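You operate a simulated robot arm through the tools that you are given. There is no shell and no other tool. Be economical: measure what you need, move in short steps, check, and stop when the job is done.

You are at the controls of a simulated robot arm. One attempt, no reset.

## Task
Free the stop, draw the pusher back, turn the air off and vent.
Fine: both while the air is still on; leave the vent open.
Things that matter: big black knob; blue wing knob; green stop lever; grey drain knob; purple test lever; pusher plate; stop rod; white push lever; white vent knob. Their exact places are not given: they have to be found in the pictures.

Only the result counts: the job must be done as asked and must still hold three seconds after the hand-in. Knocking over, shifting, dropping, spilling or breaking anything else fails it.

## Robot
A 6-joint arm with a two-finger parallel gripper on a trunk, on a base that drives. Base frame: it is fixed to the floor where the robot stands at the start and does not move with it; the origin is under the middle of the robot, x ahead of it, y to its left, z up. Readings come in m, degrees, newtons and seconds.
Its first joint turns from -166.0 to 166.0 degrees. Places, roughly: big black knob [-0.7, -0.7, 1.2]; blue wing knob [-0.7, -0.4, 1.2]; green stop lever [0.7, 0, 0.8]; grey drain knob [-0.6, -0.8, 1]; purple test lever [-0.5, -1.1, 0.9]; pusher plate [1.1, 0, 1]; stop rod [1.1, -0.3, 1]; white push lever [0.7, 0.2, 0.8]; white vent knob [-0.7, -0.6, 1.2]. Payload 3.43 kg.
The tool frame sits at the grasp point between the pads (the TCP): z along the fingers, y along the line on which they close. The tips reach 0.034 m beyond it. Largest opening 0.128 m; finger width 0.024, thickness 0.012; the body of the gripper, 0.048 by 0.13 m, starts 0.096 m behind the TCP.
Orientation is that of the tool frame in the base frame, as a unit quaternion [x, y, z, w]. With the fingers straight down and closing along the base's y, the tool's x points along the base's -x, its y along +y and its z along -z.

## Interface
- The arm moves only by the tool move_arm. Its argument "series" is a list of rows, each a list of 7 numbers: the turn, a rotation vector about the base's x, y, z in degrees, then the shift along the base's x, y, z in m, then the opening, from 0 (shut) to 1 (fully open). In form: [[wx, wy, wz, x, y, z, gripper], ...]. A call has 1 to 10 rows; each row shifts and turns the commanded pose from where the row before left it. A row lasts 0.2 s, in which the tool goes at most 0.05 m and 8.6 degrees; a call with a longer step from one row to the next is refused whole, and so is a gripper value outside its range. Where a pose cannot be reached the arm comes as near as it can. A force on the tool above 40 N (or 10 N above the force at the start of the call, whichever is more), or a blocked arm, ends the call early, and 0.2 s more pass. The fingers move at their own pace (about 0.153 m/s each) and stop on an object; they squeeze with about 23 N. The grip force told is the motor's: it shows also when the fingers shut on nothing. Time passes only in rows, and 0.2 s behind the last, so rows that do not move let the fingers close. The reply holds the time, the measured pose of the TCP, the force on the tool along the base axes, the opening and the grip force, in the units named above and with some noise, with the torque about the TCP (base axes, N m) and any sound that the robot's microphone picked up, and new pictures: "views" is both (left out), scene, wrist or none.
- Cameras (640 x 400 px; columns grow to the right, rows downward): "scene" is now at [0.0832, 0.1356, 1.1948]; the picture's right is [-1.00, -0.05, 0.00], its down [-0.03, 0.62, -0.79] and it looks along [0.04, -0.78, -0.62] (base axes); focal length 214 px, centre (320, 200). "wrist" rides on the gripper at [0.076, -0.011, -0.16] in the tool frame; the picture's right is [0.15, 0.99, 0.00], its down [-0.88, 0.13, -0.46] and it looks along [-0.45, 0.07, 0.89] (tool axes); focal length 234 px, centre (320, 200).
- base_move(legs): drives the robot by 1 to 6 legs, each [ahead, left, turn to the left] in m, m and degrees, along the robot's own axes; the way and the turn of a leg run together, so that a leg with both is an arc; at most 1.5 m and 180 degrees a leg. The arm and the cameras ride along, it lands a little off, and it stops where it bumps. It gives what a move gives, and a new picture of the scene camera.
- pan_tilt(pan, tilt): turns the head with the scene camera to pan (to the left, within 143 degrees either way) and tilt (down, from -29 to 69), counted from straight ahead of the robot. It gives what a move gives, and a new picture of the scene camera.
- locate(camera, pixels): there is no depth. For up to 12 entries [column, row, z] of the newest picture of that camera ("zoom" is the newest enlarged one), the place [x, y] in the base frame at which the ray of that pixel passes the height z, good to about 0.003 m. The clock stands still meanwhile.
- enlarge(camera, box): a new picture of the part [left, top, right, bottom] of that camera's present view, enlarged. The clock stands still meanwhile.
- job_done(): hands the job in; it is judged then, once.

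Keep the steps short. Do not move on a guess: measure, check each grasp and each placing, and mend mistakes. In all there are 80 turns and 260 pictures (those below and enlarged ones count). Leave the gripper open and the arm clear of the work at the hand-in unless told otherwise, and finish with a single line.

The tools are called after "Call:" by a JSON object that holds its "fn" and its "kwargs". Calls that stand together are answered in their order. move_arm: Moves the arm, as the interface text tells. Its arguments: {"type":"object","properties":{"series":{"type":"array","items":{"type":"array","items":{"type":"number"}}},"views":{"type":"string","enum":["both","scene","wrist","none"]}},"required":["series"]} The other tools are called the same way: base_move (legs) drives the base; pan_tilt (pan, tilt) turns the head that bears the scene camera; locate (camera, pixels) gives the place at which the rays of pixels pass given heights; enlarge (camera, box) takes an enlarged picture of a part of a camera's view; job_done () hands the job in.

At the start:

```text
clock: 0.0
eef_pos: [-0.0754, -0.466, 0.9996]
tcp_rot: [0.001, 1.0, -0.001, 0.0]
wrist_force: [0.0, -0.2, -0.1]
ft_torque: [0.01, 0.01, 0.0]
opening: 0.128
gripper_force: 0.1
robot x, y, heading: [-0.0022, -0.0007, -0.2]
head pan, tilt: [-87.3, 38.2]
```

scene: 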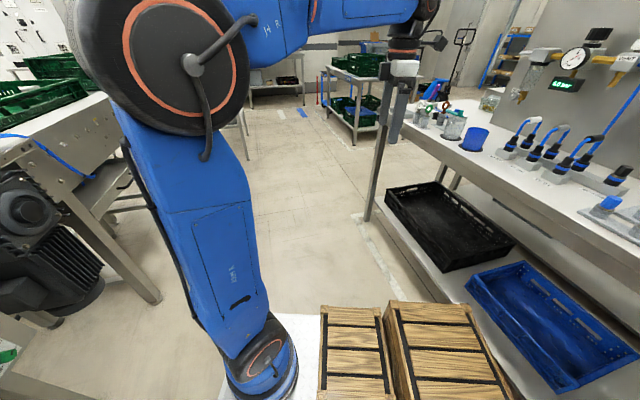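
wrist: 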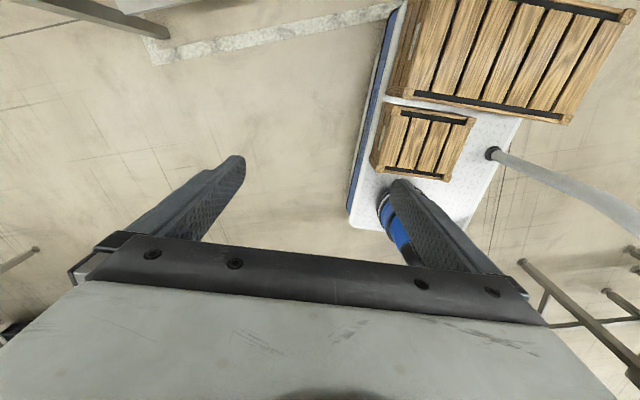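

I look around first: the conveyor side ahead and the panel side behind.

Call:
{"fn": "pan_tilt", "kwargs": {"pan": -10, "tilt": 25}}

Call:
{"fn": "pan_tilt", "kwargs": {"pan": -140, "tilt": 15}}

```text
clock: 1.5
eef_pos: [-0.0763, -0.4667, 1.0009]
tcp_rot: [-0.001, 1.0, 0.0, 0.0]
wrist_force: [0.7, 0.5, -0.2]
ft_torque: [-0.01, 0.0, -0.02]
opening: 0.1279
gripper_force: 0.1
robot x, y, heading: [-0.0025, -0.0002, 0.1]
head pan, tilt: [-10.0, 25.0]
```

scene: 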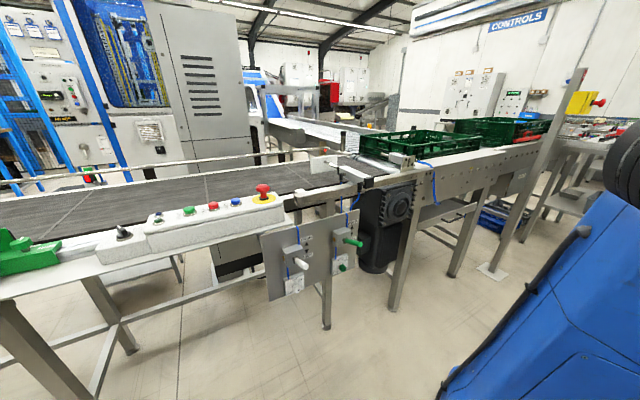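

```text
clock: 3.6
eef_pos: [-0.0761, -0.4661, 0.9987]
tcp_rot: [0.0, 1.0, 0.0, 0.0]
wrist_force: [-0.3, -0.1, -0.3]
ft_torque: [-0.01, 0.0, -0.03]
opening: 0.128
gripper_force: 0.1
robot x, y, heading: [0.0009, -0.0016, -0.2]
head pan, tilt: [-140.0, 15.0]
```

scene: 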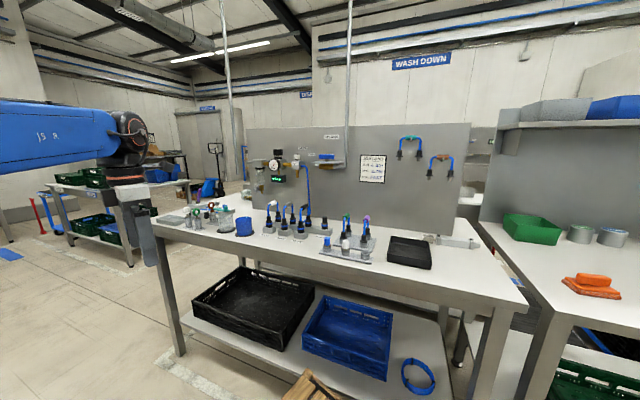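

Detail of the air panel; then of the levers.

Call:
{"fn": "enlarge", "kwargs": {"camera": "scene", "box": [240, 120, 400, 220]}}

Call:
{"fn": "enlarge", "kwargs": {"camera": "scene", "box": [145, 180, 385, 270]}}

Call:
{"fn": "pan_tilt", "kwargs": {"pan": -5, "tilt": 25}}

Call:
{"fn": "enlarge", "kwargs": {"camera": "scene", "box": [260, 200, 420, 300]}}

Call:
{"fn": "enlarge", "kwargs": {"camera": "scene", "box": [290, 130, 450, 230]}}

```text
4.00 times, centred on (320, 170) of scene
```

zoom: 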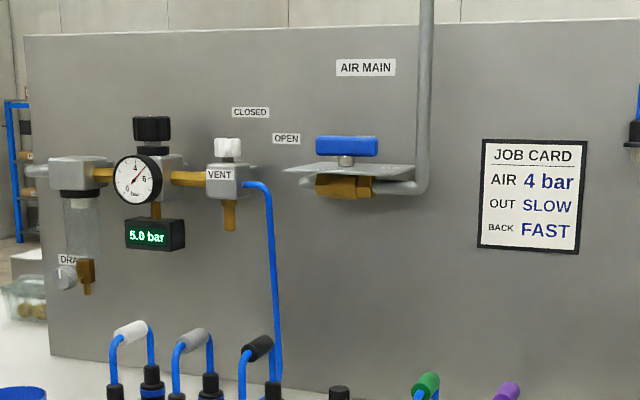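

```text
2.67 times, centred on (265, 225) of scene
```

zoom: 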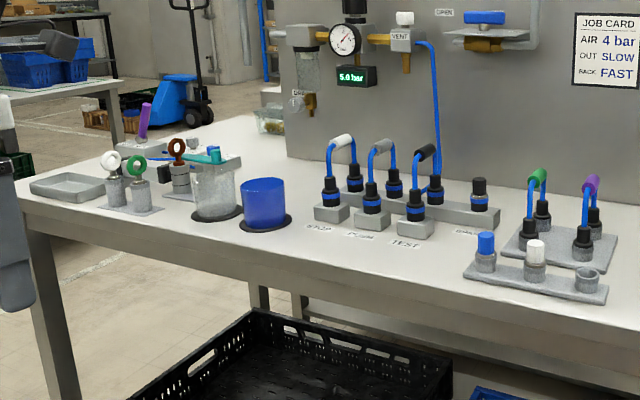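

```text
clock: 5.8
eef_pos: [-0.0746, -0.4664, 0.9993]
tcp_rot: [0.001, 1.0, 0.0, -0.001]
wrist_force: [-0.2, 0.3, -0.5]
ft_torque: [0.0, 0.0, -0.02]
opening: 0.1282
gripper_force: 0.2
robot x, y, heading: [0.0002, -0.0021, 0.3]
head pan, tilt: [-5.0, 25.0]
```

scene: 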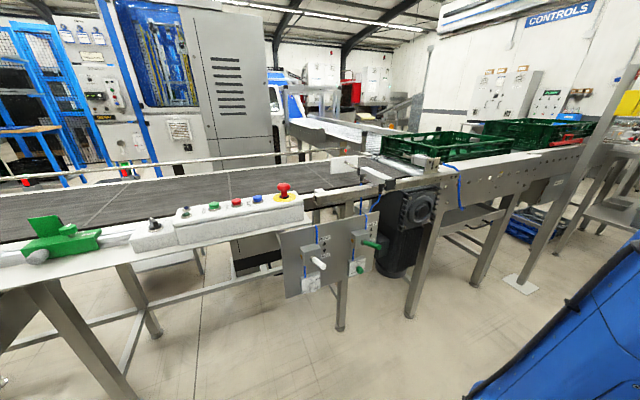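

```text
4.00 times, centred on (340, 250) of scene
```

zoom: 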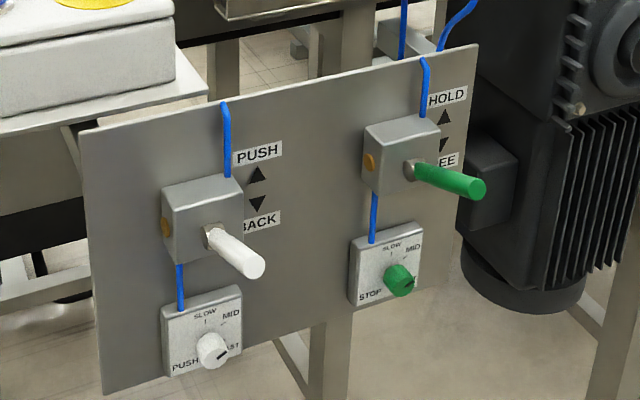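

```text
4.00 times, centred on (370, 180) of scene
```

zoom: 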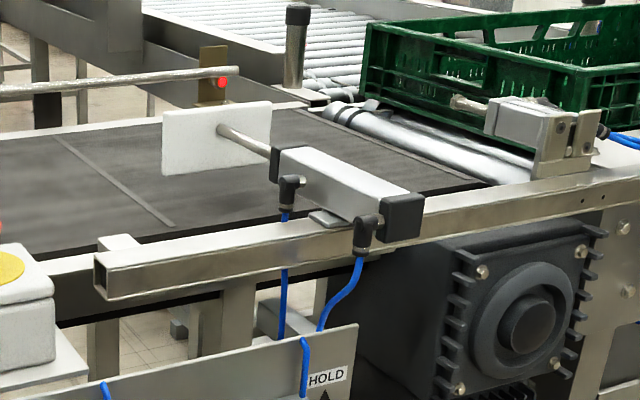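

The levers sit on the panel ahead (green up at HOLD). I swing the arm round at constant radius to the front, keeping its tool orientation (wrist camera then looks towards the panel).

Call:
{"fn": "move_arm", "kwargs": {"series": [[0, 0, 0, 0.0464, -0.0052, 0, 1], [0, 0, 0, 0.0467, -0.0005, 0, 1], [0, 0, 0, 0.0465, 0.0041, 0, 1], [0, 0, 0, 0.0459, 0.0087, 0, 1], [0, 0, 0, 0.0448, 0.0132, 0, 1], [0, 0, 0, 0.0433, 0.0176, 0, 1], [0, 0, 0, 0.0413, 0.0218, 0, 1], [0, 0, 0, 0.0389, 0.0258, 0, 1], [0, 0, 0, 0.0362, 0.0295, 0, 0.5], [0, 0, 0, 0.033, 0.033, 0, 0]], "views": "none"}}

Call:
{"fn": "move_arm", "kwargs": {"series": [[0, 0, 0, 0.0296, 0.0361, 0, 0], [0, 0, 0, 0.0259, 0.0389, 0, 0], [0, 0, 0, 0.0219, 0.0413, 0, 0], [0, 0, 0, 0.0177, 0.0432, 0, 0], [0, 0, 0, 0.0133, 0.0448, 0, 0]], "views": "both"}}

```text
clock: 8.0
eef_pos: [0.3487, -0.3187, 1.0018]
tcp_rot: [0.001, 1.0, 0.0, -0.001]
wrist_force: [-0.5, -1.3, 0.1]
ft_torque: [-0.01, 0.04, 0.04]
opening: 0.0
gripper_force: 23.3
robot x, y, heading: [0.0033, 0.0012, -0.1]
head pan, tilt: [-5.0, 25.0]
```

```text
clock: 9.2
eef_pos: [0.4549, -0.1186, 1.0039]
tcp_rot: [0.001, 1.0, 0.0, 0.0]
wrist_force: [-0.8, 1.4, -0.2]
ft_torque: [-0.09, 0.01, -0.01]
opening: 0.0002
gripper_force: 23.2
robot x, y, heading: [0.0013, 0.0001, -0.1]
head pan, tilt: [-5.0, 25.0]
```

scene: 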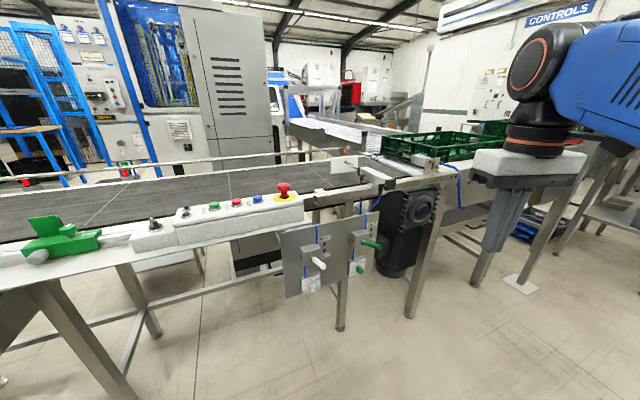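
wrist: 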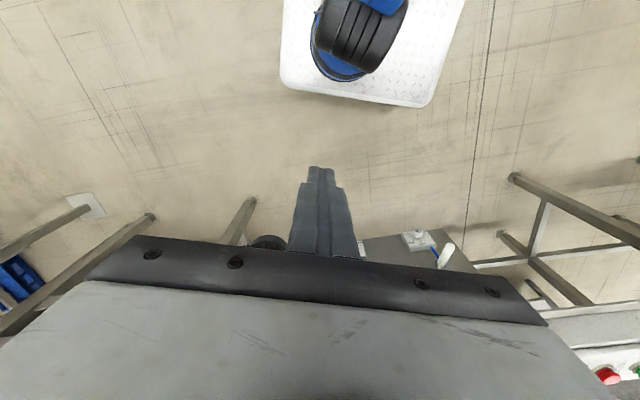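

I triangulate: white lever tip and base in both cameras at several heights.

Call:
{"fn": "locate", "kwargs": {"camera": "scene", "pixels": [[323, 266, 0.75], [323, 266, 0.8], [323, 266, 0.85], [378, 246, 0.75], [378, 246, 0.8], [378, 246, 0.85], [363, 241, 0.8], [363, 241, 0.85], [313, 258, 0.8], [313, 258, 0.85]]}}

Call:
{"fn": "enlarge", "kwargs": {"camera": "wrist", "box": [360, 200, 520, 300]}}

Call:
{"fn": "locate", "kwargs": {"camera": "wrist", "pixels": [[451, 246, 0.75], [451, 246, 0.8], [451, 246, 0.85], [441, 265, 0.8]]}}

```text
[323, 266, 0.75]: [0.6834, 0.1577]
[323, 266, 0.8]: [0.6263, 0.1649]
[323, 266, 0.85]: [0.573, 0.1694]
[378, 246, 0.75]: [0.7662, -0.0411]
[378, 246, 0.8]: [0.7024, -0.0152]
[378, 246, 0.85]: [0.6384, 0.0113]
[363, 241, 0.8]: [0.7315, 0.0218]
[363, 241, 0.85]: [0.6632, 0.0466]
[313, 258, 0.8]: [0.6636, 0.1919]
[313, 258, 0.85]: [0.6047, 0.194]
```

```text
4.00 times, centred on (440, 250) of wrist
```

zoom: 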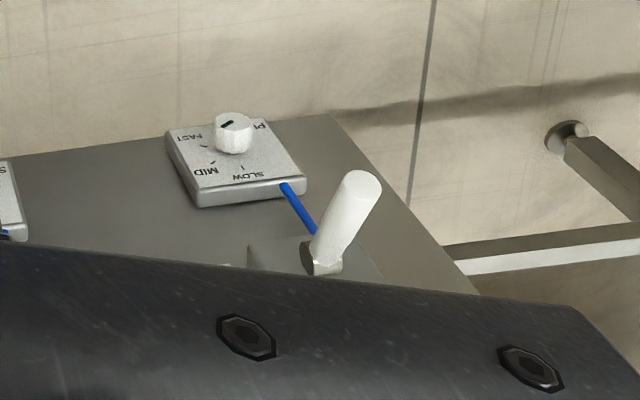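

```text
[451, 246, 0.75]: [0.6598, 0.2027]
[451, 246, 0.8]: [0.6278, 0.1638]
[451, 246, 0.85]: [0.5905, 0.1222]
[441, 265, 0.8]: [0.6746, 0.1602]
```

White tip ≈ (0.627, 0.165, 0.80), its root ≈ (0.705, 0.19, 0.76): it points up (PUSH). Green alike. Checking the neighbours' clearance, and yawing the tool 20° to line up with the panel.

Call:
{"fn": "locate", "kwargs": {"camera": "scene", "pixels": [[302, 222, 0.9], [302, 205, 0.95], [313, 210, 0.95], [380, 184, 0.95], [280, 233, 0.85], [380, 211, 0.85], [284, 297, 0.65], [381, 247, 0.8], [362, 242, 0.76]]}}

Call:
{"fn": "move_arm", "kwargs": {"series": [[0, 0, 7, 0.03, 0.02, 0, 0], [0, 0, 7, 0.03, 0.02, 0, 0], [0, 0, 7, 0.03, 0.02, 0, 0]], "views": "both"}}

```text
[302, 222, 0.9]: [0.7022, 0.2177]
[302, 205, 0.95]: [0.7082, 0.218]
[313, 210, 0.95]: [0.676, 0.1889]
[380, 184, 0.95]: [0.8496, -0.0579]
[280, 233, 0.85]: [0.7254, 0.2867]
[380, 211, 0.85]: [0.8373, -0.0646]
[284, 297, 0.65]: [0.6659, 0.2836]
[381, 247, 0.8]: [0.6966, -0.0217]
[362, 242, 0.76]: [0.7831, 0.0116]
```

```text
clock: 10.0
eef_pos: [0.5463, -0.0558, 1.0013]
tcp_rot: [-0.182, 0.983, 0.0, 0.001]
wrist_force: [-1.2, 1.7, 0.1]
ft_torque: [0.01, -0.03, 0.01]
opening: 0.0
gripper_force: 23.0
robot x, y, heading: [0.0002, -0.0001, -0.1]
head pan, tilt: [-5.0, 25.0]
```

scene: 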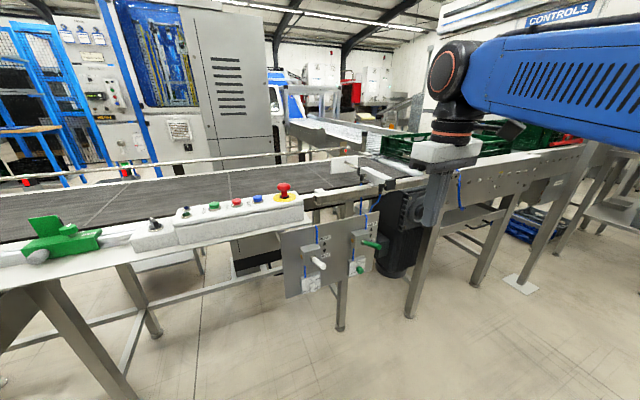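
wrist: 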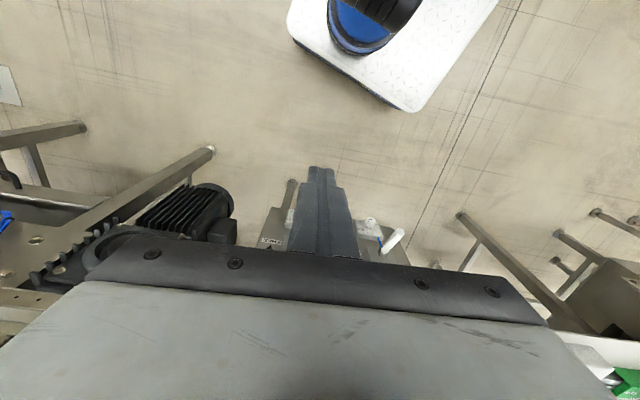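

Green first: go above it, (0.708, -0.017), TCP z 0.88.

Call:
{"fn": "move_arm", "kwargs": {"series": [[0, 0, 0, 0.04, 0.01, -0.02, 0], [0, 0, 0, 0.04, 0.01, -0.02, 0], [0, 0, 0, 0.04, 0.01, -0.02, 0], [0, 0, 0, 0.042, 0.009, -0.03, 0], [0, 0, 0, 0, 0, -0.03, 0]], "views": "both"}}

Call:
{"fn": "enlarge", "kwargs": {"camera": "scene", "box": [290, 160, 450, 260]}}

```text
refused: row 4 steps farther than a row can; nothing moved
```

```text
4.00 times, centred on (370, 210) of scene
```

zoom: 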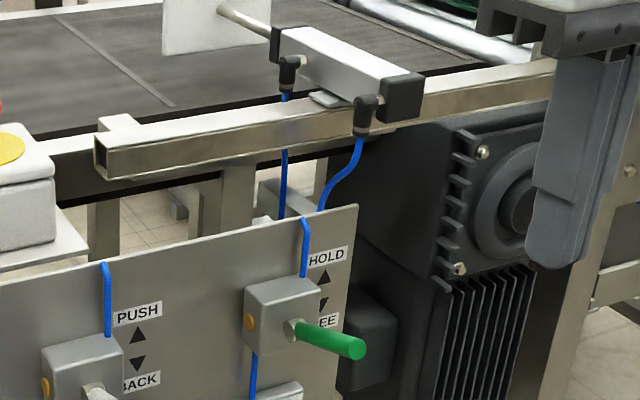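

Call:
{"fn": "move_arm", "kwargs": {"series": [[0, 0, 0, 0.04, 0.01, -0.02, 0], [0, 0, 0, 0.04, 0.01, -0.02, 0], [0, 0, 0, 0.04, 0.01, -0.02, 0], [0, 0, 0, 0.042, 0.009, -0.02, 0], [0, 0, 0, 0, 0, -0.03, 0]], "views": "both"}}

Call:
{"fn": "enlarge", "kwargs": {"camera": "scene", "box": [290, 160, 450, 260]}}

```text
clock: 11.2
eef_pos: [0.7078, -0.0162, 0.8911]
tcp_rot: [-0.182, 0.983, 0.001, 0.0]
wrist_force: [0.5, -0.6, -0.3]
ft_torque: [0.01, -0.03, 0.02]
opening: 0.0
gripper_force: 22.9
robot x, y, heading: [0.0027, -0.0012, -0.1]
head pan, tilt: [-5.0, 25.0]
```

scene: 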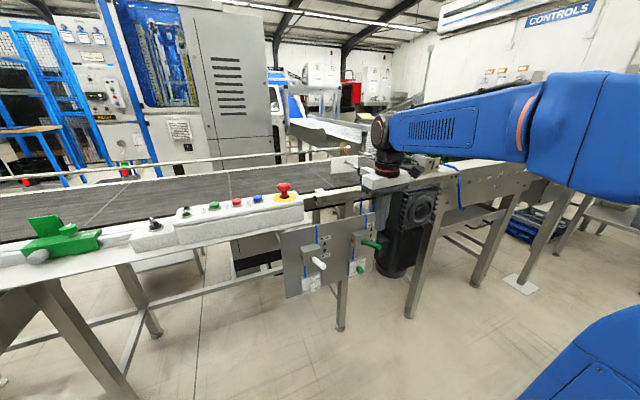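
wrist: 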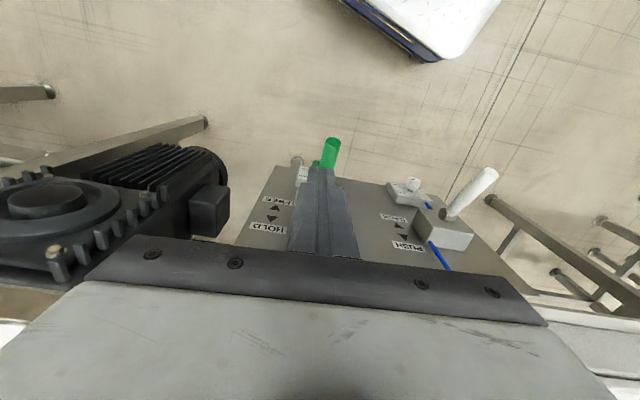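

```text
4.00 times, centred on (370, 210) of scene
```

zoom: 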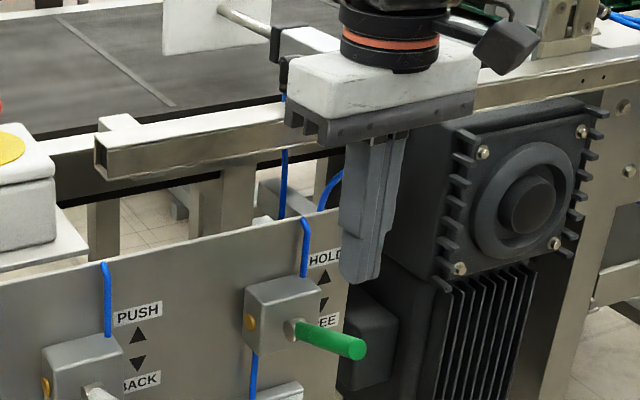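

Refine green lever tip with the wrist camera.

Call:
{"fn": "locate", "kwargs": {"camera": "wrist", "pixels": [[335, 141, 0.77], [335, 141, 0.79], [335, 141, 0.8], [330, 165, 0.79], [491, 173, 0.8], [448, 215, 0.76]]}}

Call:
{"fn": "locate", "kwargs": {"camera": "scene", "pixels": [[381, 247, 0.77], [381, 247, 0.79], [381, 247, 0.8], [381, 247, 0.81]]}}

```text
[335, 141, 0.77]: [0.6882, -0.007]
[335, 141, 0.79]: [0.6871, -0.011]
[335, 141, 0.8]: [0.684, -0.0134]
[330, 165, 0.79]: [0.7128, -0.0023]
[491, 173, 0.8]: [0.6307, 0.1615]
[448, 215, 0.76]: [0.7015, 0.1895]
```

```text
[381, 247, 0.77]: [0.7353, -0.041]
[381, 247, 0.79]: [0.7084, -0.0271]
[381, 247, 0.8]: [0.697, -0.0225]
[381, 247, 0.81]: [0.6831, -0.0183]
```

Green tip ≈ (0.686, -0.016, 0.81). Shift slightly to +y and push down.

Call:
{"fn": "move_arm", "kwargs": {"series": [[0, 0, 0, 0.0, 0.007, -0.02, 0], [0, 0, 0, 0, 0, -0.02, 0], [0, 0, 0, 0, 0, -0.015, 0], [0, 0, 0, 0, 0, -0.015, 0], [0, 0, 0, 0, 0, -0.015, 0], [0, 0, 0, 0, 0, -0.015, 0], [0, 0, 0, 0, 0, -0.015, 0]], "views": "both"}}

Call:
{"fn": "enlarge", "kwargs": {"camera": "scene", "box": [290, 160, 450, 260]}}

```text
clock: 12.6
eef_pos: [0.7067, -0.0083, 0.7996]
tcp_rot: [-0.181, 0.983, -0.001, 0.004]
wrist_force: [-18.0, -1.6, 25.3]
ft_torque: [0.12, 0.34, -0.01]
opening: 0.0
gripper_force: 22.9
robot x, y, heading: [-0.002, -0.0006, -0.0]
head pan, tilt: [-5.0, 25.0]
stopped in row 6: the force on the tool passed its limit at 64 N (the readings are from after the stop); the commanded pose is now the measured one
```

scene: 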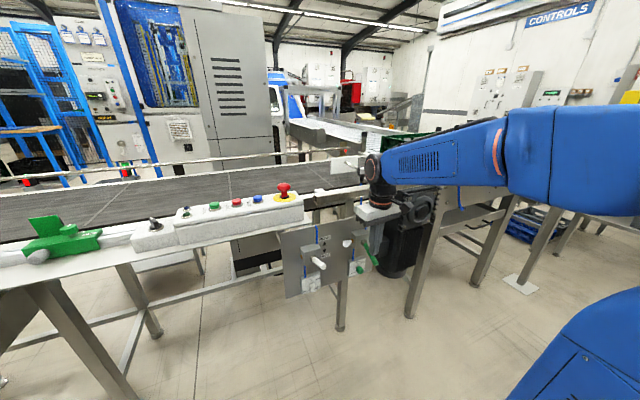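
wrist: 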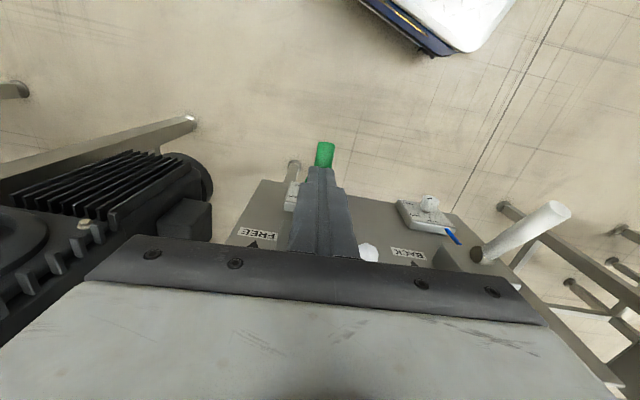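

```text
4.00 times, centred on (370, 210) of scene
```

zoom: 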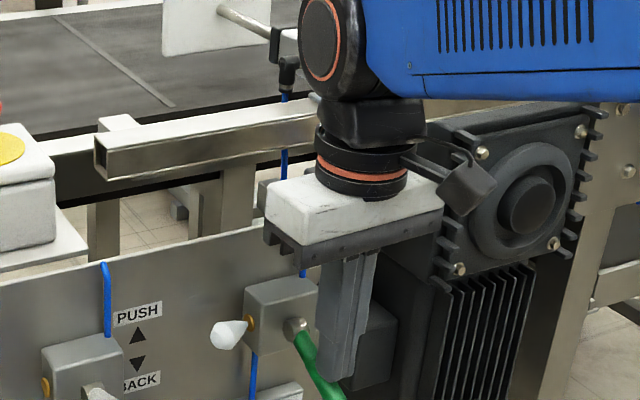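

The lever moved down and a white exhaust puff shows. Raise and look at the lever and stop.

Call:
{"fn": "move_arm", "kwargs": {"series": [[0, 0, 0, -0.005, 0, 0.03, 0], [0, 0, 0, -0.02, 0, 0.04, 0], [0, 0, 0, -0.03, 0, 0.035, 0]], "views": "both"}}

Call:
{"fn": "enlarge", "kwargs": {"camera": "scene", "box": [270, 180, 430, 280]}}

```text
clock: 13.4
eef_pos: [0.6542, -0.007, 0.9021]
tcp_rot: [-0.183, 0.983, 0.0, 0.002]
wrist_force: [0.1, 0.1, 0.4]
ft_torque: [0.03, 0.04, 0.0]
opening: 0.0
gripper_force: 22.7
robot x, y, heading: [-0.0004, -0.0035, -0.2]
head pan, tilt: [-5.0, 25.0]
```

scene: 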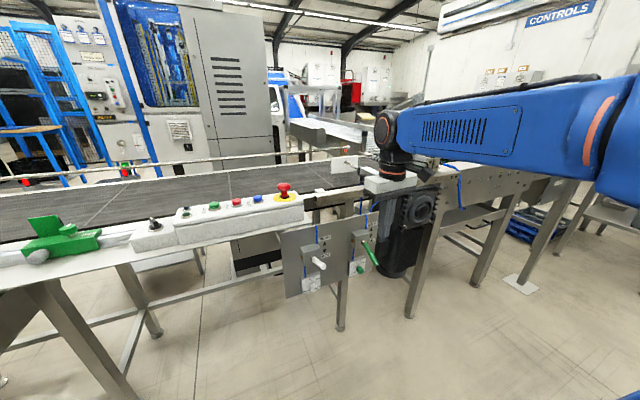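
wrist: 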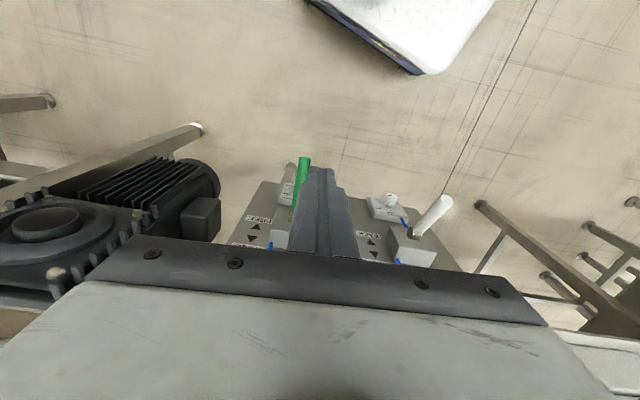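

```text
4.00 times, centred on (350, 230) of scene
```

zoom: 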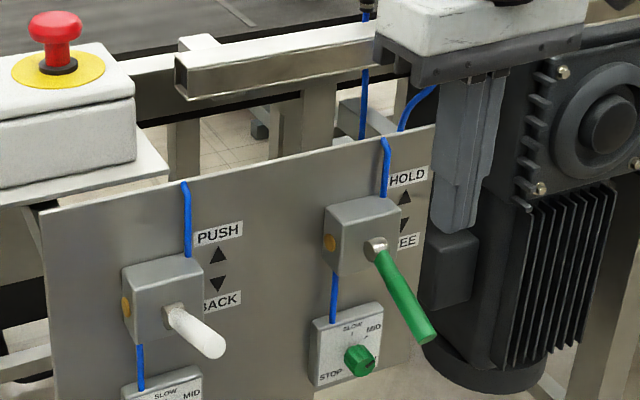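

Green is down at FREE. Move to the white lever, staying a bit outward.

Call:
{"fn": "move_arm", "kwargs": {"series": [[0, 0, 0, -0.017, 0.043, 0, 0], [0, 0, 0, 0, 0.045, 0, 0], [0, 0, 0, 0, 0.045, 0, 0], [0, 0, 0, 0.0, 0.041, 0, 0]], "views": "both"}}

Call:
{"fn": "enlarge", "kwargs": {"camera": "scene", "box": [300, 130, 460, 230]}}

Call:
{"fn": "enlarge", "kwargs": {"camera": "scene", "box": [250, 160, 410, 260]}}

```text
clock: 14.4
eef_pos: [0.6358, 0.1656, 0.9007]
tcp_rot: [-0.181, 0.983, -0.001, 0.003]
wrist_force: [-1.0, 0.5, 0.0]
ft_torque: [0.01, -0.02, -0.01]
opening: 0.0001
gripper_force: 22.9
robot x, y, heading: [-0.0029, 0.0006, 0.0]
head pan, tilt: [-5.0, 25.0]
```

scene: 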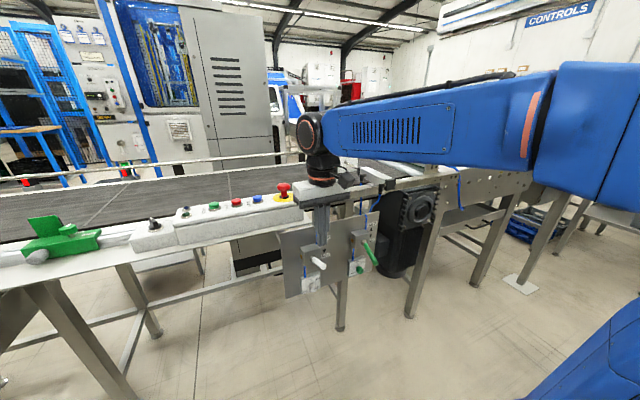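
wrist: 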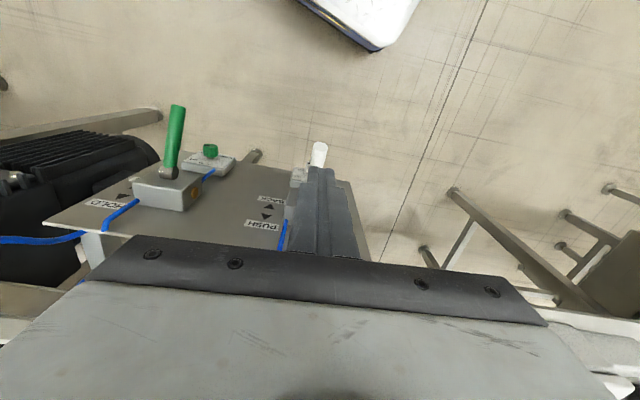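

```text
4.00 times, centred on (380, 180) of scene
```

zoom: 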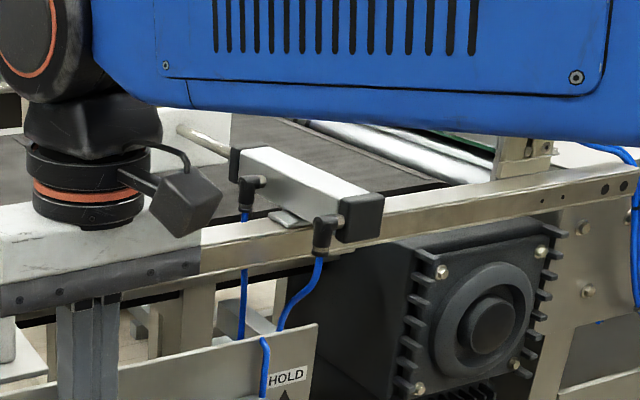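

```text
4.00 times, centred on (330, 210) of scene
```

zoom: 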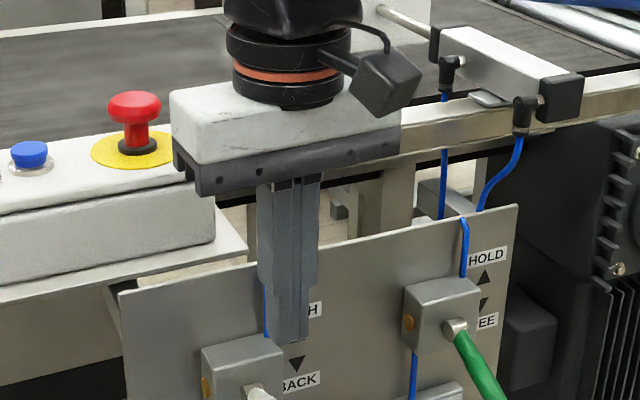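

Check the control box edge against the gripper end before lowering.

Call:
{"fn": "locate", "kwargs": {"camera": "scene", "pixels": [[303, 220, 0.88], [303, 220, 0.9], [302, 204, 0.95], [302, 218, 0.9], [284, 188, 1.0], [284, 197, 0.95], [320, 268, 0.8], [290, 225, 0.88]]}}

Call:
{"fn": "enlarge", "kwargs": {"camera": "wrist", "box": [480, 280, 640, 400]}}

Call:
{"fn": "locate", "kwargs": {"camera": "wrist", "pixels": [[625, 388, 1.0], [625, 388, 0.95], [590, 372, 0.9], [545, 318, 0.9]]}}

```text
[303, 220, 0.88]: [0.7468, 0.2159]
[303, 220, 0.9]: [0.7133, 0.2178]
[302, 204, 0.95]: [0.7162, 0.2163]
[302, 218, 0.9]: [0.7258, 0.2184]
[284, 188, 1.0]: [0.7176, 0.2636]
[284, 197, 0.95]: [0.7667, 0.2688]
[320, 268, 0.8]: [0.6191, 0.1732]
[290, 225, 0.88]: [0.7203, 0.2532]
```

```text
3.33 times, centred on (560, 340) of wrist
```

zoom: 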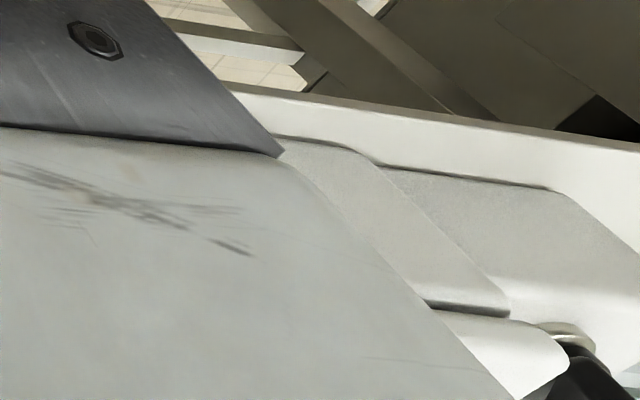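

```text
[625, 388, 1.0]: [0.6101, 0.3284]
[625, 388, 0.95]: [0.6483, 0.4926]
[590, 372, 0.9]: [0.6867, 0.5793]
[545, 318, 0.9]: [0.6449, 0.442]
```

Clear by ~6 cm. Push the white lever down.

Call:
{"fn": "move_arm", "kwargs": {"series": [[0, 0, 0, 0.013, 0.005, -0.025, 0], [0, 0, 0, 0, 0, -0.02, 0], [0, 0, 0, 0, 0, -0.015, 0], [0, 0, 0, 0, 0, -0.015, 0], [0, 0, 0, 0, 0, -0.015, 0], [0, 0, 0, 0, 0, -0.01, 0], [0, 0, 0, 0, 0, -0.01, 0]], "views": "both"}}

Call:
{"fn": "enlarge", "kwargs": {"camera": "scene", "box": [250, 160, 410, 260]}}

```text
clock: 16.0
eef_pos: [0.6505, 0.1715, 0.7937]
tcp_rot: [-0.181, 0.983, -0.001, 0.003]
wrist_force: [-0.7, -0.4, -0.4]
ft_torque: [0.01, -0.01, 0.05]
opening: 0.0
gripper_force: 22.7
robot x, y, heading: [0.0016, 0.0031, -0.0]
head pan, tilt: [-5.0, 25.0]
```

scene: 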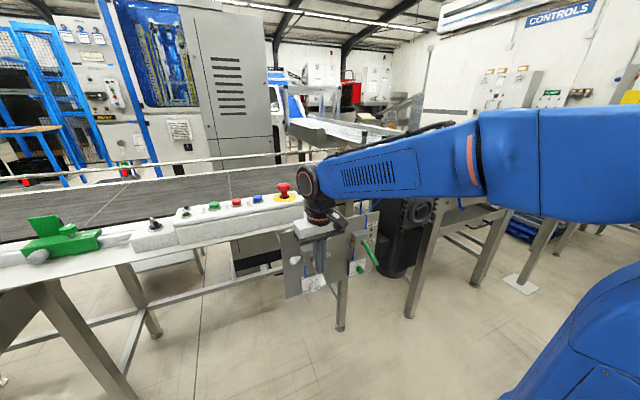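
wrist: 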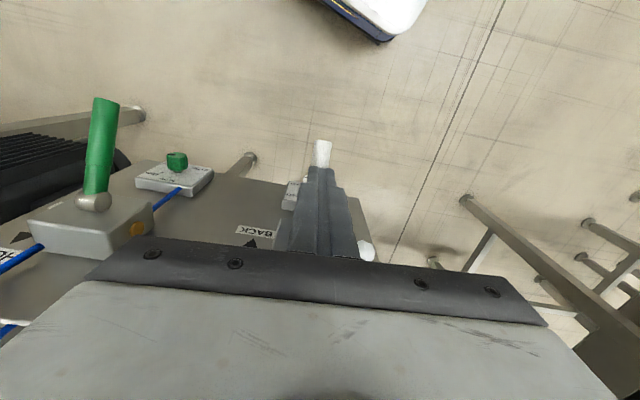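

```text
4.00 times, centred on (330, 210) of scene
```

zoom: 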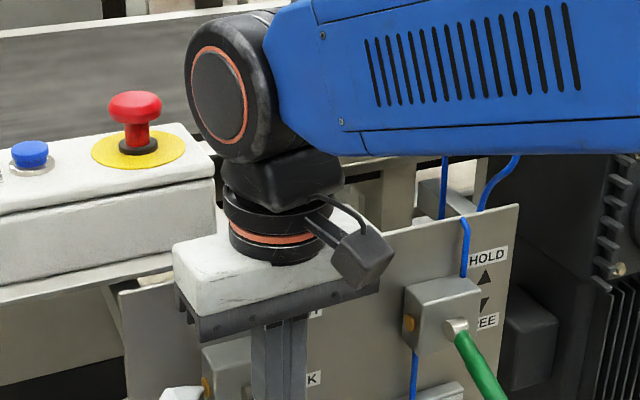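

Lever went over, puff seen. Back off and inspect levers, pusher and stop.

Call:
{"fn": "move_arm", "kwargs": {"series": [[0, 0, 0, -0.01, 0, 0.04, 0], [0, 0, 0, -0.03, -0.02, 0.035, 0], [0, 0, 0, -0.03, -0.02, 0.03, 0], [0, 0, 0, -0.03, -0.035, 0, 0], [0, 0, 0, -0.02, -0.04, 0, 0], [0, 0, 0, -0.02, -0.04, 0, 0], [0, 0, 0, -0.02, -0.04, 0, 0], [0, 0, 0, -0.0, -0.045, 0, 0]], "views": "scene"}}

Call:
{"fn": "enlarge", "kwargs": {"camera": "scene", "box": [270, 130, 430, 230]}}

Call:
{"fn": "enlarge", "kwargs": {"camera": "scene", "box": [260, 200, 420, 300]}}

```text
refused: row 2 steps farther than a row can; nothing moved
```

```text
4.00 times, centred on (350, 180) of scene
```

zoom: 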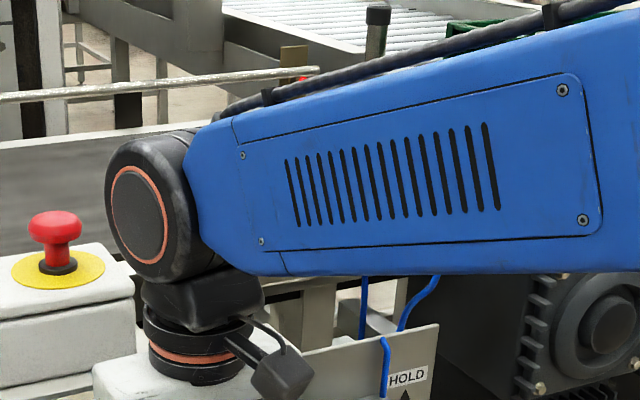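

```text
4.00 times, centred on (340, 250) of scene
```

zoom: 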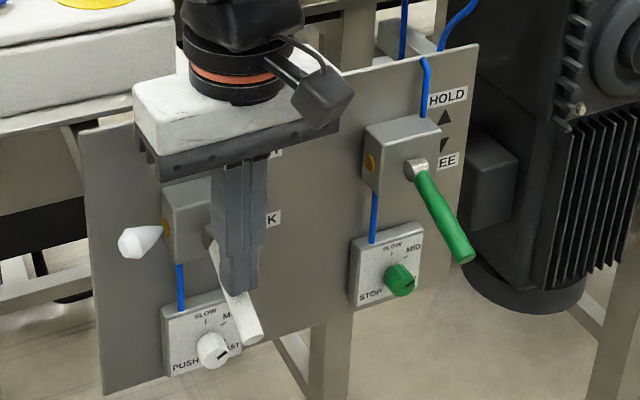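

Call:
{"fn": "move_arm", "kwargs": {"series": [[0, 0, 0, -0.01, 0, 0.04, 0], [0, 0, 0, -0.03, 0, 0.035, 0], [0, 0, 0, -0.03, -0.02, 0.03, 0], [0, 0, 0, -0.025, -0.035, 0, 0], [0, 0, 0, -0.025, -0.04, 0, 0], [0, 0, 0, -0.025, -0.04, 0, 0], [0, 0, 0, -0.02, -0.045, 0, 0], [0, 0, 0, -0.01, -0.048, 0, 0], [0, 0, 0, 0, -0.048, 0, 0], [0, 0, 0, 0, -0.048, 0, 0]], "views": "scene"}}

Call:
{"fn": "enlarge", "kwargs": {"camera": "scene", "box": [300, 130, 460, 230]}}

Call:
{"fn": "enlarge", "kwargs": {"camera": "scene", "box": [260, 200, 420, 300]}}

```text
clock: 18.2
eef_pos: [0.4745, -0.1522, 0.8983]
tcp_rot: [-0.182, 0.983, -0.001, 0.002]
wrist_force: [-0.6, -0.1, -0.8]
ft_torque: [0.05, -0.03, 0.03]
opening: 0.0
gripper_force: 23.7
robot x, y, heading: [-0.0011, 0.0021, -0.3]
head pan, tilt: [-5.0, 25.0]
```

scene: 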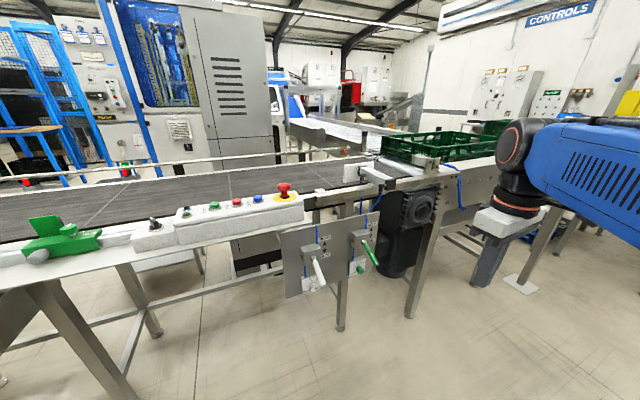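

```text
4.00 times, centred on (380, 180) of scene
```

zoom: 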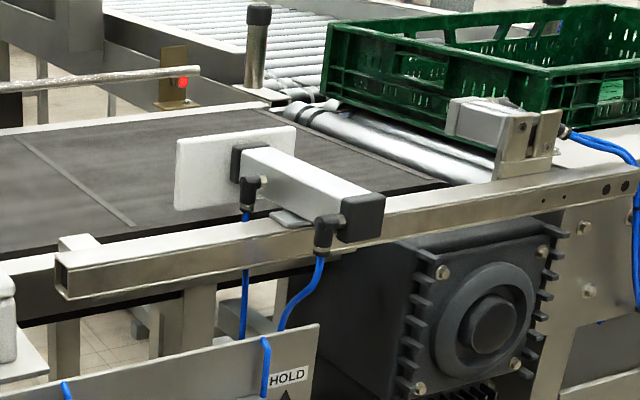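

```text
4.00 times, centred on (340, 250) of scene
```

zoom: 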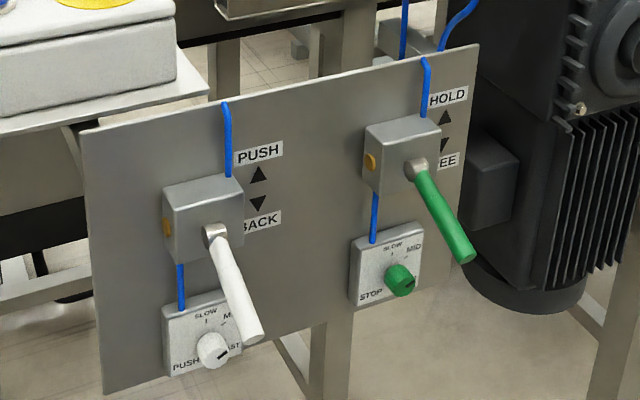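

Pusher is fully back and stop rod retracted; both levers down. Now swing the arm back and up towards the air panel, and look there.

Call:
{"fn": "move_arm", "kwargs": {"series": [[0, 0, -2, -0.0164, -0.0439, 0.015, 0], [0, 0, -2, -0.0205, -0.0422, 0.015, 0], [0, 0, -2, -0.0244, -0.0401, 0.015, 0], [0, 0, -2, -0.028, -0.0376, 0.015, 0], [0, 0, -2, -0.0314, -0.0348, 0.015, 0], [0, 0, -2, -0.0346, -0.0317, 0.015, 0], [0, 0, -2, -0.0374, -0.0283, 0.015, 0], [0, 0, -2, -0.0399, -0.0246, 0.015, 0], [0, 0, -2, -0.042, -0.0208, 0.015, 0], [0, 0, -2, -0.0438, -0.0167, 0.015, 0]], "views": "none"}}

Call:
{"fn": "move_arm", "kwargs": {"series": [[0, 0, 0, -0.0452, -0.0125, 0.015, 0], [0, 0, 0, -0.0462, -0.0082, 0.015, 0], [0, 0, 0, -0.0467, -0.0038, 0.015, 0], [0, 0, 0, -0.0469, 0.0006, 0.015, 0], [0, 0, 0, -0.0466, 0.005, 0.015, 0.5], [0, 0, 0, -0.046, 0.0094, 0.015, 1]], "views": "wrist"}}

Call:
{"fn": "pan_tilt", "kwargs": {"pan": -130, "tilt": 12}}

Call:
{"fn": "enlarge", "kwargs": {"camera": "scene", "box": [270, 110, 470, 235]}}

```text
clock: 20.4
eef_pos: [0.1568, -0.4747, 1.0483]
tcp_rot: [-0.009, 1.0, -0.002, 0.003]
wrist_force: [-0.2, 0.2, 0.4]
ft_torque: [-0.05, 0.0, 0.01]
opening: 0.0
gripper_force: 23.0
robot x, y, heading: [0.0001, -0.001, 0.1]
head pan, tilt: [-5.0, 25.0]
```

```text
clock: 21.8
eef_pos: [-0.1204, -0.4813, 1.1366]
tcp_rot: [-0.009, 1.0, -0.002, 0.002]
wrist_force: [0.5, 0.2, 0.3]
ft_torque: [-0.02, 0.07, 0.01]
opening: 0.1279
gripper_force: 0.0
robot x, y, heading: [0.0023, 0.0007, -0.2]
head pan, tilt: [-5.0, 25.0]
```

wrist: 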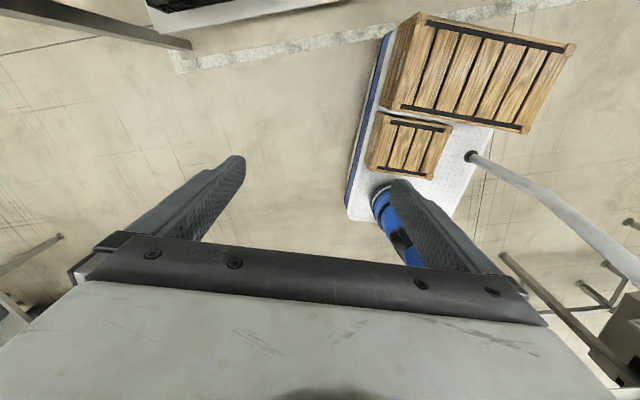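

```text
clock: 23.8
eef_pos: [-0.1197, -0.482, 1.1361]
tcp_rot: [-0.008, 1.0, -0.001, 0.002]
wrist_force: [-0.3, 0.2, -0.6]
ft_torque: [-0.01, 0.02, 0.01]
opening: 0.1277
gripper_force: 0.2
robot x, y, heading: [0.0026, -0.0027, -0.2]
head pan, tilt: [-130.0, 12.0]
```

scene: 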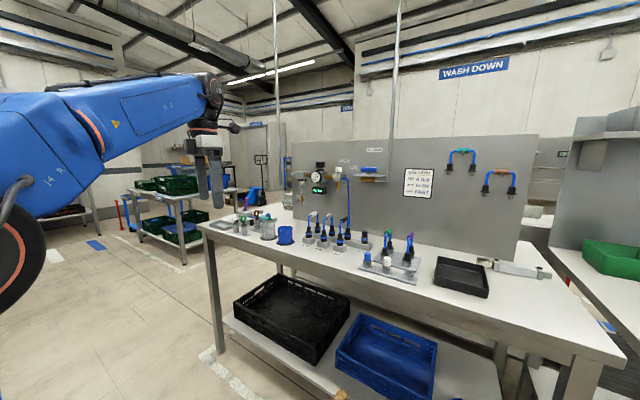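

```text
3.20 times, centred on (370, 172) of scene
```

zoom: 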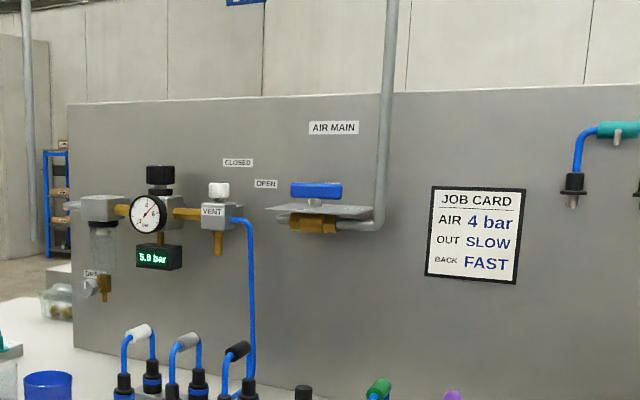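

Call:
{"fn": "enlarge", "kwargs": {"camera": "scene", "box": [325, 145, 405, 195]}}

Call:
{"fn": "locate", "kwargs": {"camera": "scene", "pixels": [[369, 169, 1.2], [338, 169, 1.2], [320, 164, 1.2], [292, 209, 0.8], [511, 257, 0.8], [284, 188, 1.0], [361, 169, 1.2], [377, 169, 1.2]]}}

```text
8.00 times, centred on (365, 170) of scene
```

zoom: 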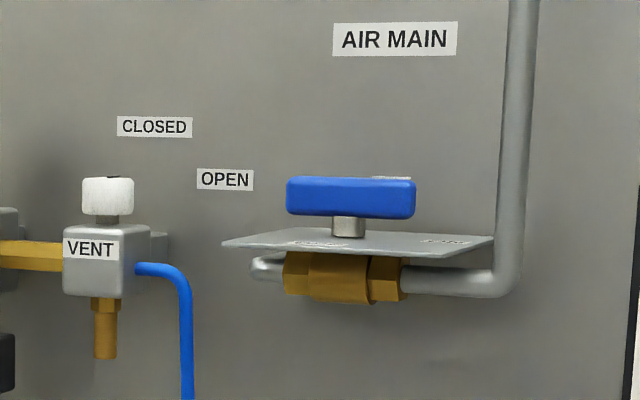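

```text
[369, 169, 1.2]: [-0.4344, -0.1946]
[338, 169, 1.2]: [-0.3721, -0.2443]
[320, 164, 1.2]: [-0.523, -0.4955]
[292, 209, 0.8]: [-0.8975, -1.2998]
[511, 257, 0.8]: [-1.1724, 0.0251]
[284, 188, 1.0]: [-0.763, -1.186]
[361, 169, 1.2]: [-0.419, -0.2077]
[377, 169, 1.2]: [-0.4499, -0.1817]
```

Call:
{"fn": "locate", "kwargs": {"camera": "scene", "pixels": [[369, 169, 1.18], [369, 169, 1.17], [369, 169, 1.16], [338, 169, 1.18], [338, 169, 1.17], [338, 169, 1.16], [293, 198, 0.9], [515, 255, 0.8], [388, 181, 1.15], [388, 181, 1.1]]}}

```text
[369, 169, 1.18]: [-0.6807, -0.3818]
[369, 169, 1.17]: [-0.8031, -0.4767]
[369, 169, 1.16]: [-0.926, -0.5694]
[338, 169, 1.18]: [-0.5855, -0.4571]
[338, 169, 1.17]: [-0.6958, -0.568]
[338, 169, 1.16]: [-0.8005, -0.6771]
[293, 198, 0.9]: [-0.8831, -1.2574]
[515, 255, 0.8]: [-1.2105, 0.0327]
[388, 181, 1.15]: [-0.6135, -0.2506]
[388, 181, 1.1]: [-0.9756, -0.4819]
```

Wing ≈ (-0.71,-0.40,1.18), vent ≈ (-0.70,-0.57,1.17). I raise the arm and go nearer to view them from above.

Call:
{"fn": "move_arm", "kwargs": {"series": [[0, 0, 0, -0.02, 0, 0.045, 1], [0, 0, 0, -0.02, 0, 0.045, 1], [0, 0, 0, -0.02, 0, 0.045, 1], [0, 0, 0, -0.02, 0, 0.045, 1], [0, 0, 0, -0.02, 0, 0.045, 1], [0, 0, 0, -0.045, 0, 0.0, 1], [0, 0, 0, -0.045, 0, 0, 1], [0, 0, 0, -0.045, 0, 0, 1], [0, 0, 0, -0.045, 0, 0, 1], [0, 0, 0, -0.045, 0, 0, 1]], "views": "both"}}

```text
clock: 26.0
eef_pos: [-0.3518, -0.4417, 1.0849]
tcp_rot: [-0.009, 1.0, -0.003, 0.0]
wrist_force: [1.3, 0.7, 1.0]
ft_torque: [-0.04, 0.06, 0.0]
opening: 0.1279
gripper_force: 0.0
out of reach, approached as far as the arm can: row 1, 2, 3, 4, 5, 6, 7, 8, 9, 10
robot x, y, heading: [0.0007, 0.001, 0.2]
head pan, tilt: [-130.0, 12.0]
```

scene: 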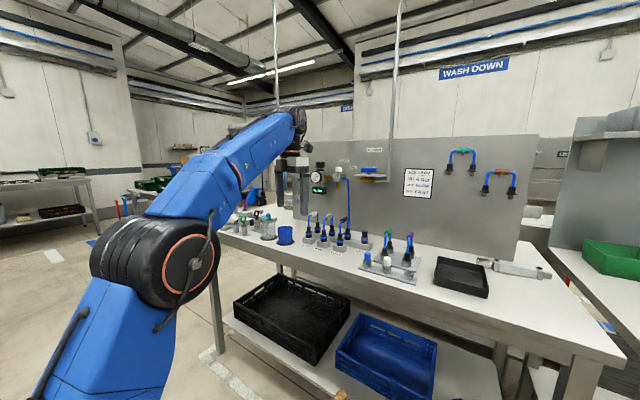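
wrist: 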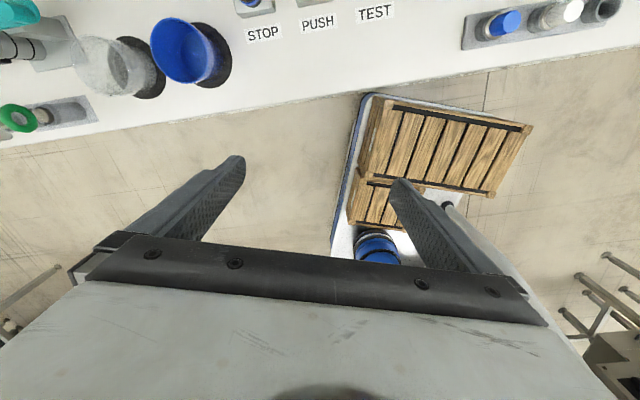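

Tool-down can't reach that high; the knobs need a forward-pointing tool. I pitch the tool up towards the panel (about +y), camera on top.

Call:
{"fn": "move_arm", "kwargs": {"series": [[0, 8.3, 0, 0, 0, 0, 1], [0, 8.3, 0, 0, 0, 0, 1], [0, 8.3, 0, 0, 0, 0, 1], [0, 8.3, 0, 0, 0, 0, 1], [0, 8.3, 0, 0, 0, 0, 1], [0, 8.3, 0, 0, 0, 0, 1]], "views": "both"}}

```text
clock: 27.4
eef_pos: [-0.3522, -0.444, 1.0835]
tcp_rot: [-0.008, 0.908, 0.003, -0.419]
wrist_force: [-0.1, 0.4, 0.1]
ft_torque: [0.04, -0.01, -0.03]
opening: 0.128
gripper_force: 0.1
robot x, y, heading: [0.0031, 0.0021, -0.2]
head pan, tilt: [-130.0, 12.0]
```

scene: 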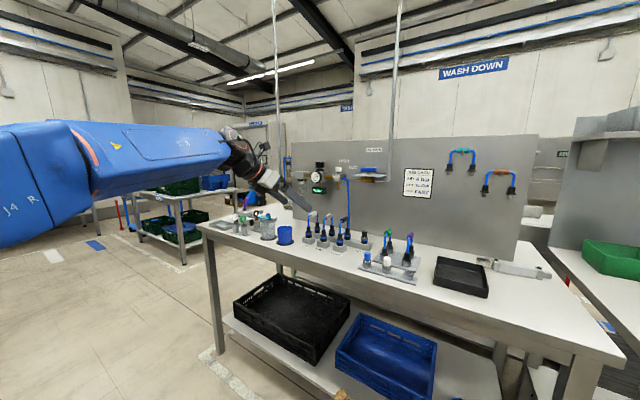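
wrist: 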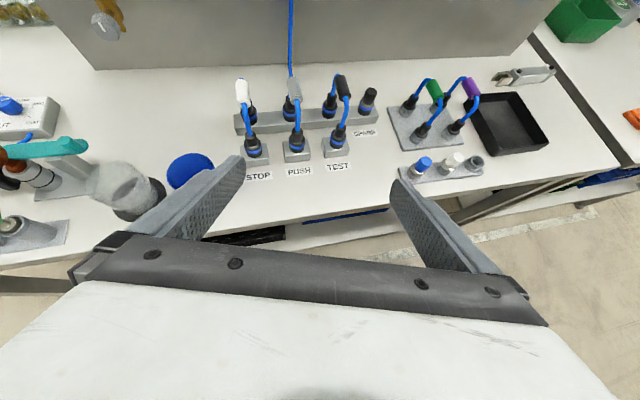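

Now raise it about 0.25 m.

Call:
{"fn": "move_arm", "kwargs": {"series": [[0, 0, 0, 0.0, 0, 0.045, 1], [0, 0, 0, 0.0, 0, 0.045, 1], [0, 0, 0, 0.0, 0, 0.045, 1], [0, 0, 0, 0.0, 0, 0.045, 1], [0, 0, 0, 0.0, 0, 0.045, 1], [0, 0, 0, 0, 0, 0.04, 1]], "views": "both"}}

```text
clock: 28.8
eef_pos: [-0.3497, -0.4414, 1.3338]
tcp_rot: [-0.008, 0.908, 0.003, -0.418]
wrist_force: [-0.5, -0.3, -1.1]
ft_torque: [-0.01, 0.02, -0.03]
opening: 0.1281
gripper_force: 0.0
out of reach, approached as far as the arm can: row 6
robot x, y, heading: [-0.0016, 0.0005, -0.1]
head pan, tilt: [-130.0, 12.0]
```

scene: 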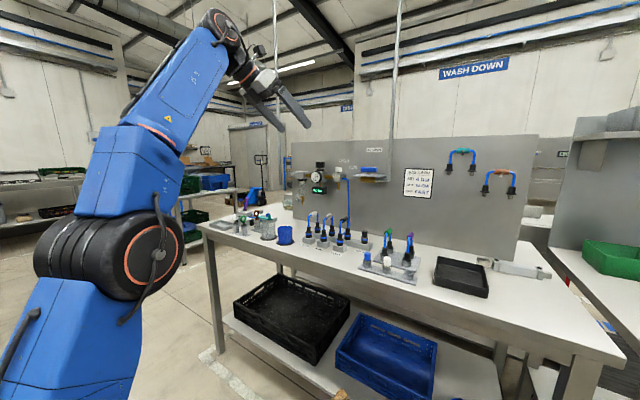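
wrist: 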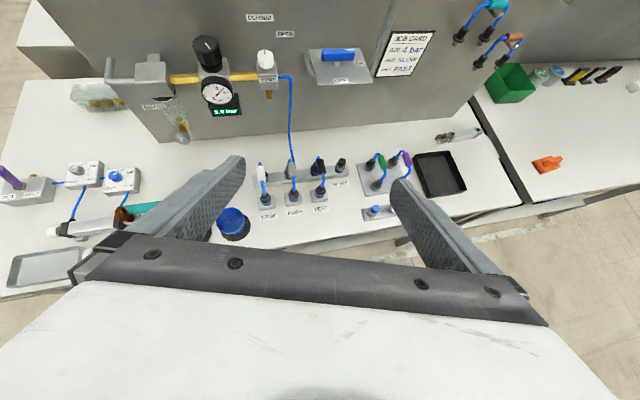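

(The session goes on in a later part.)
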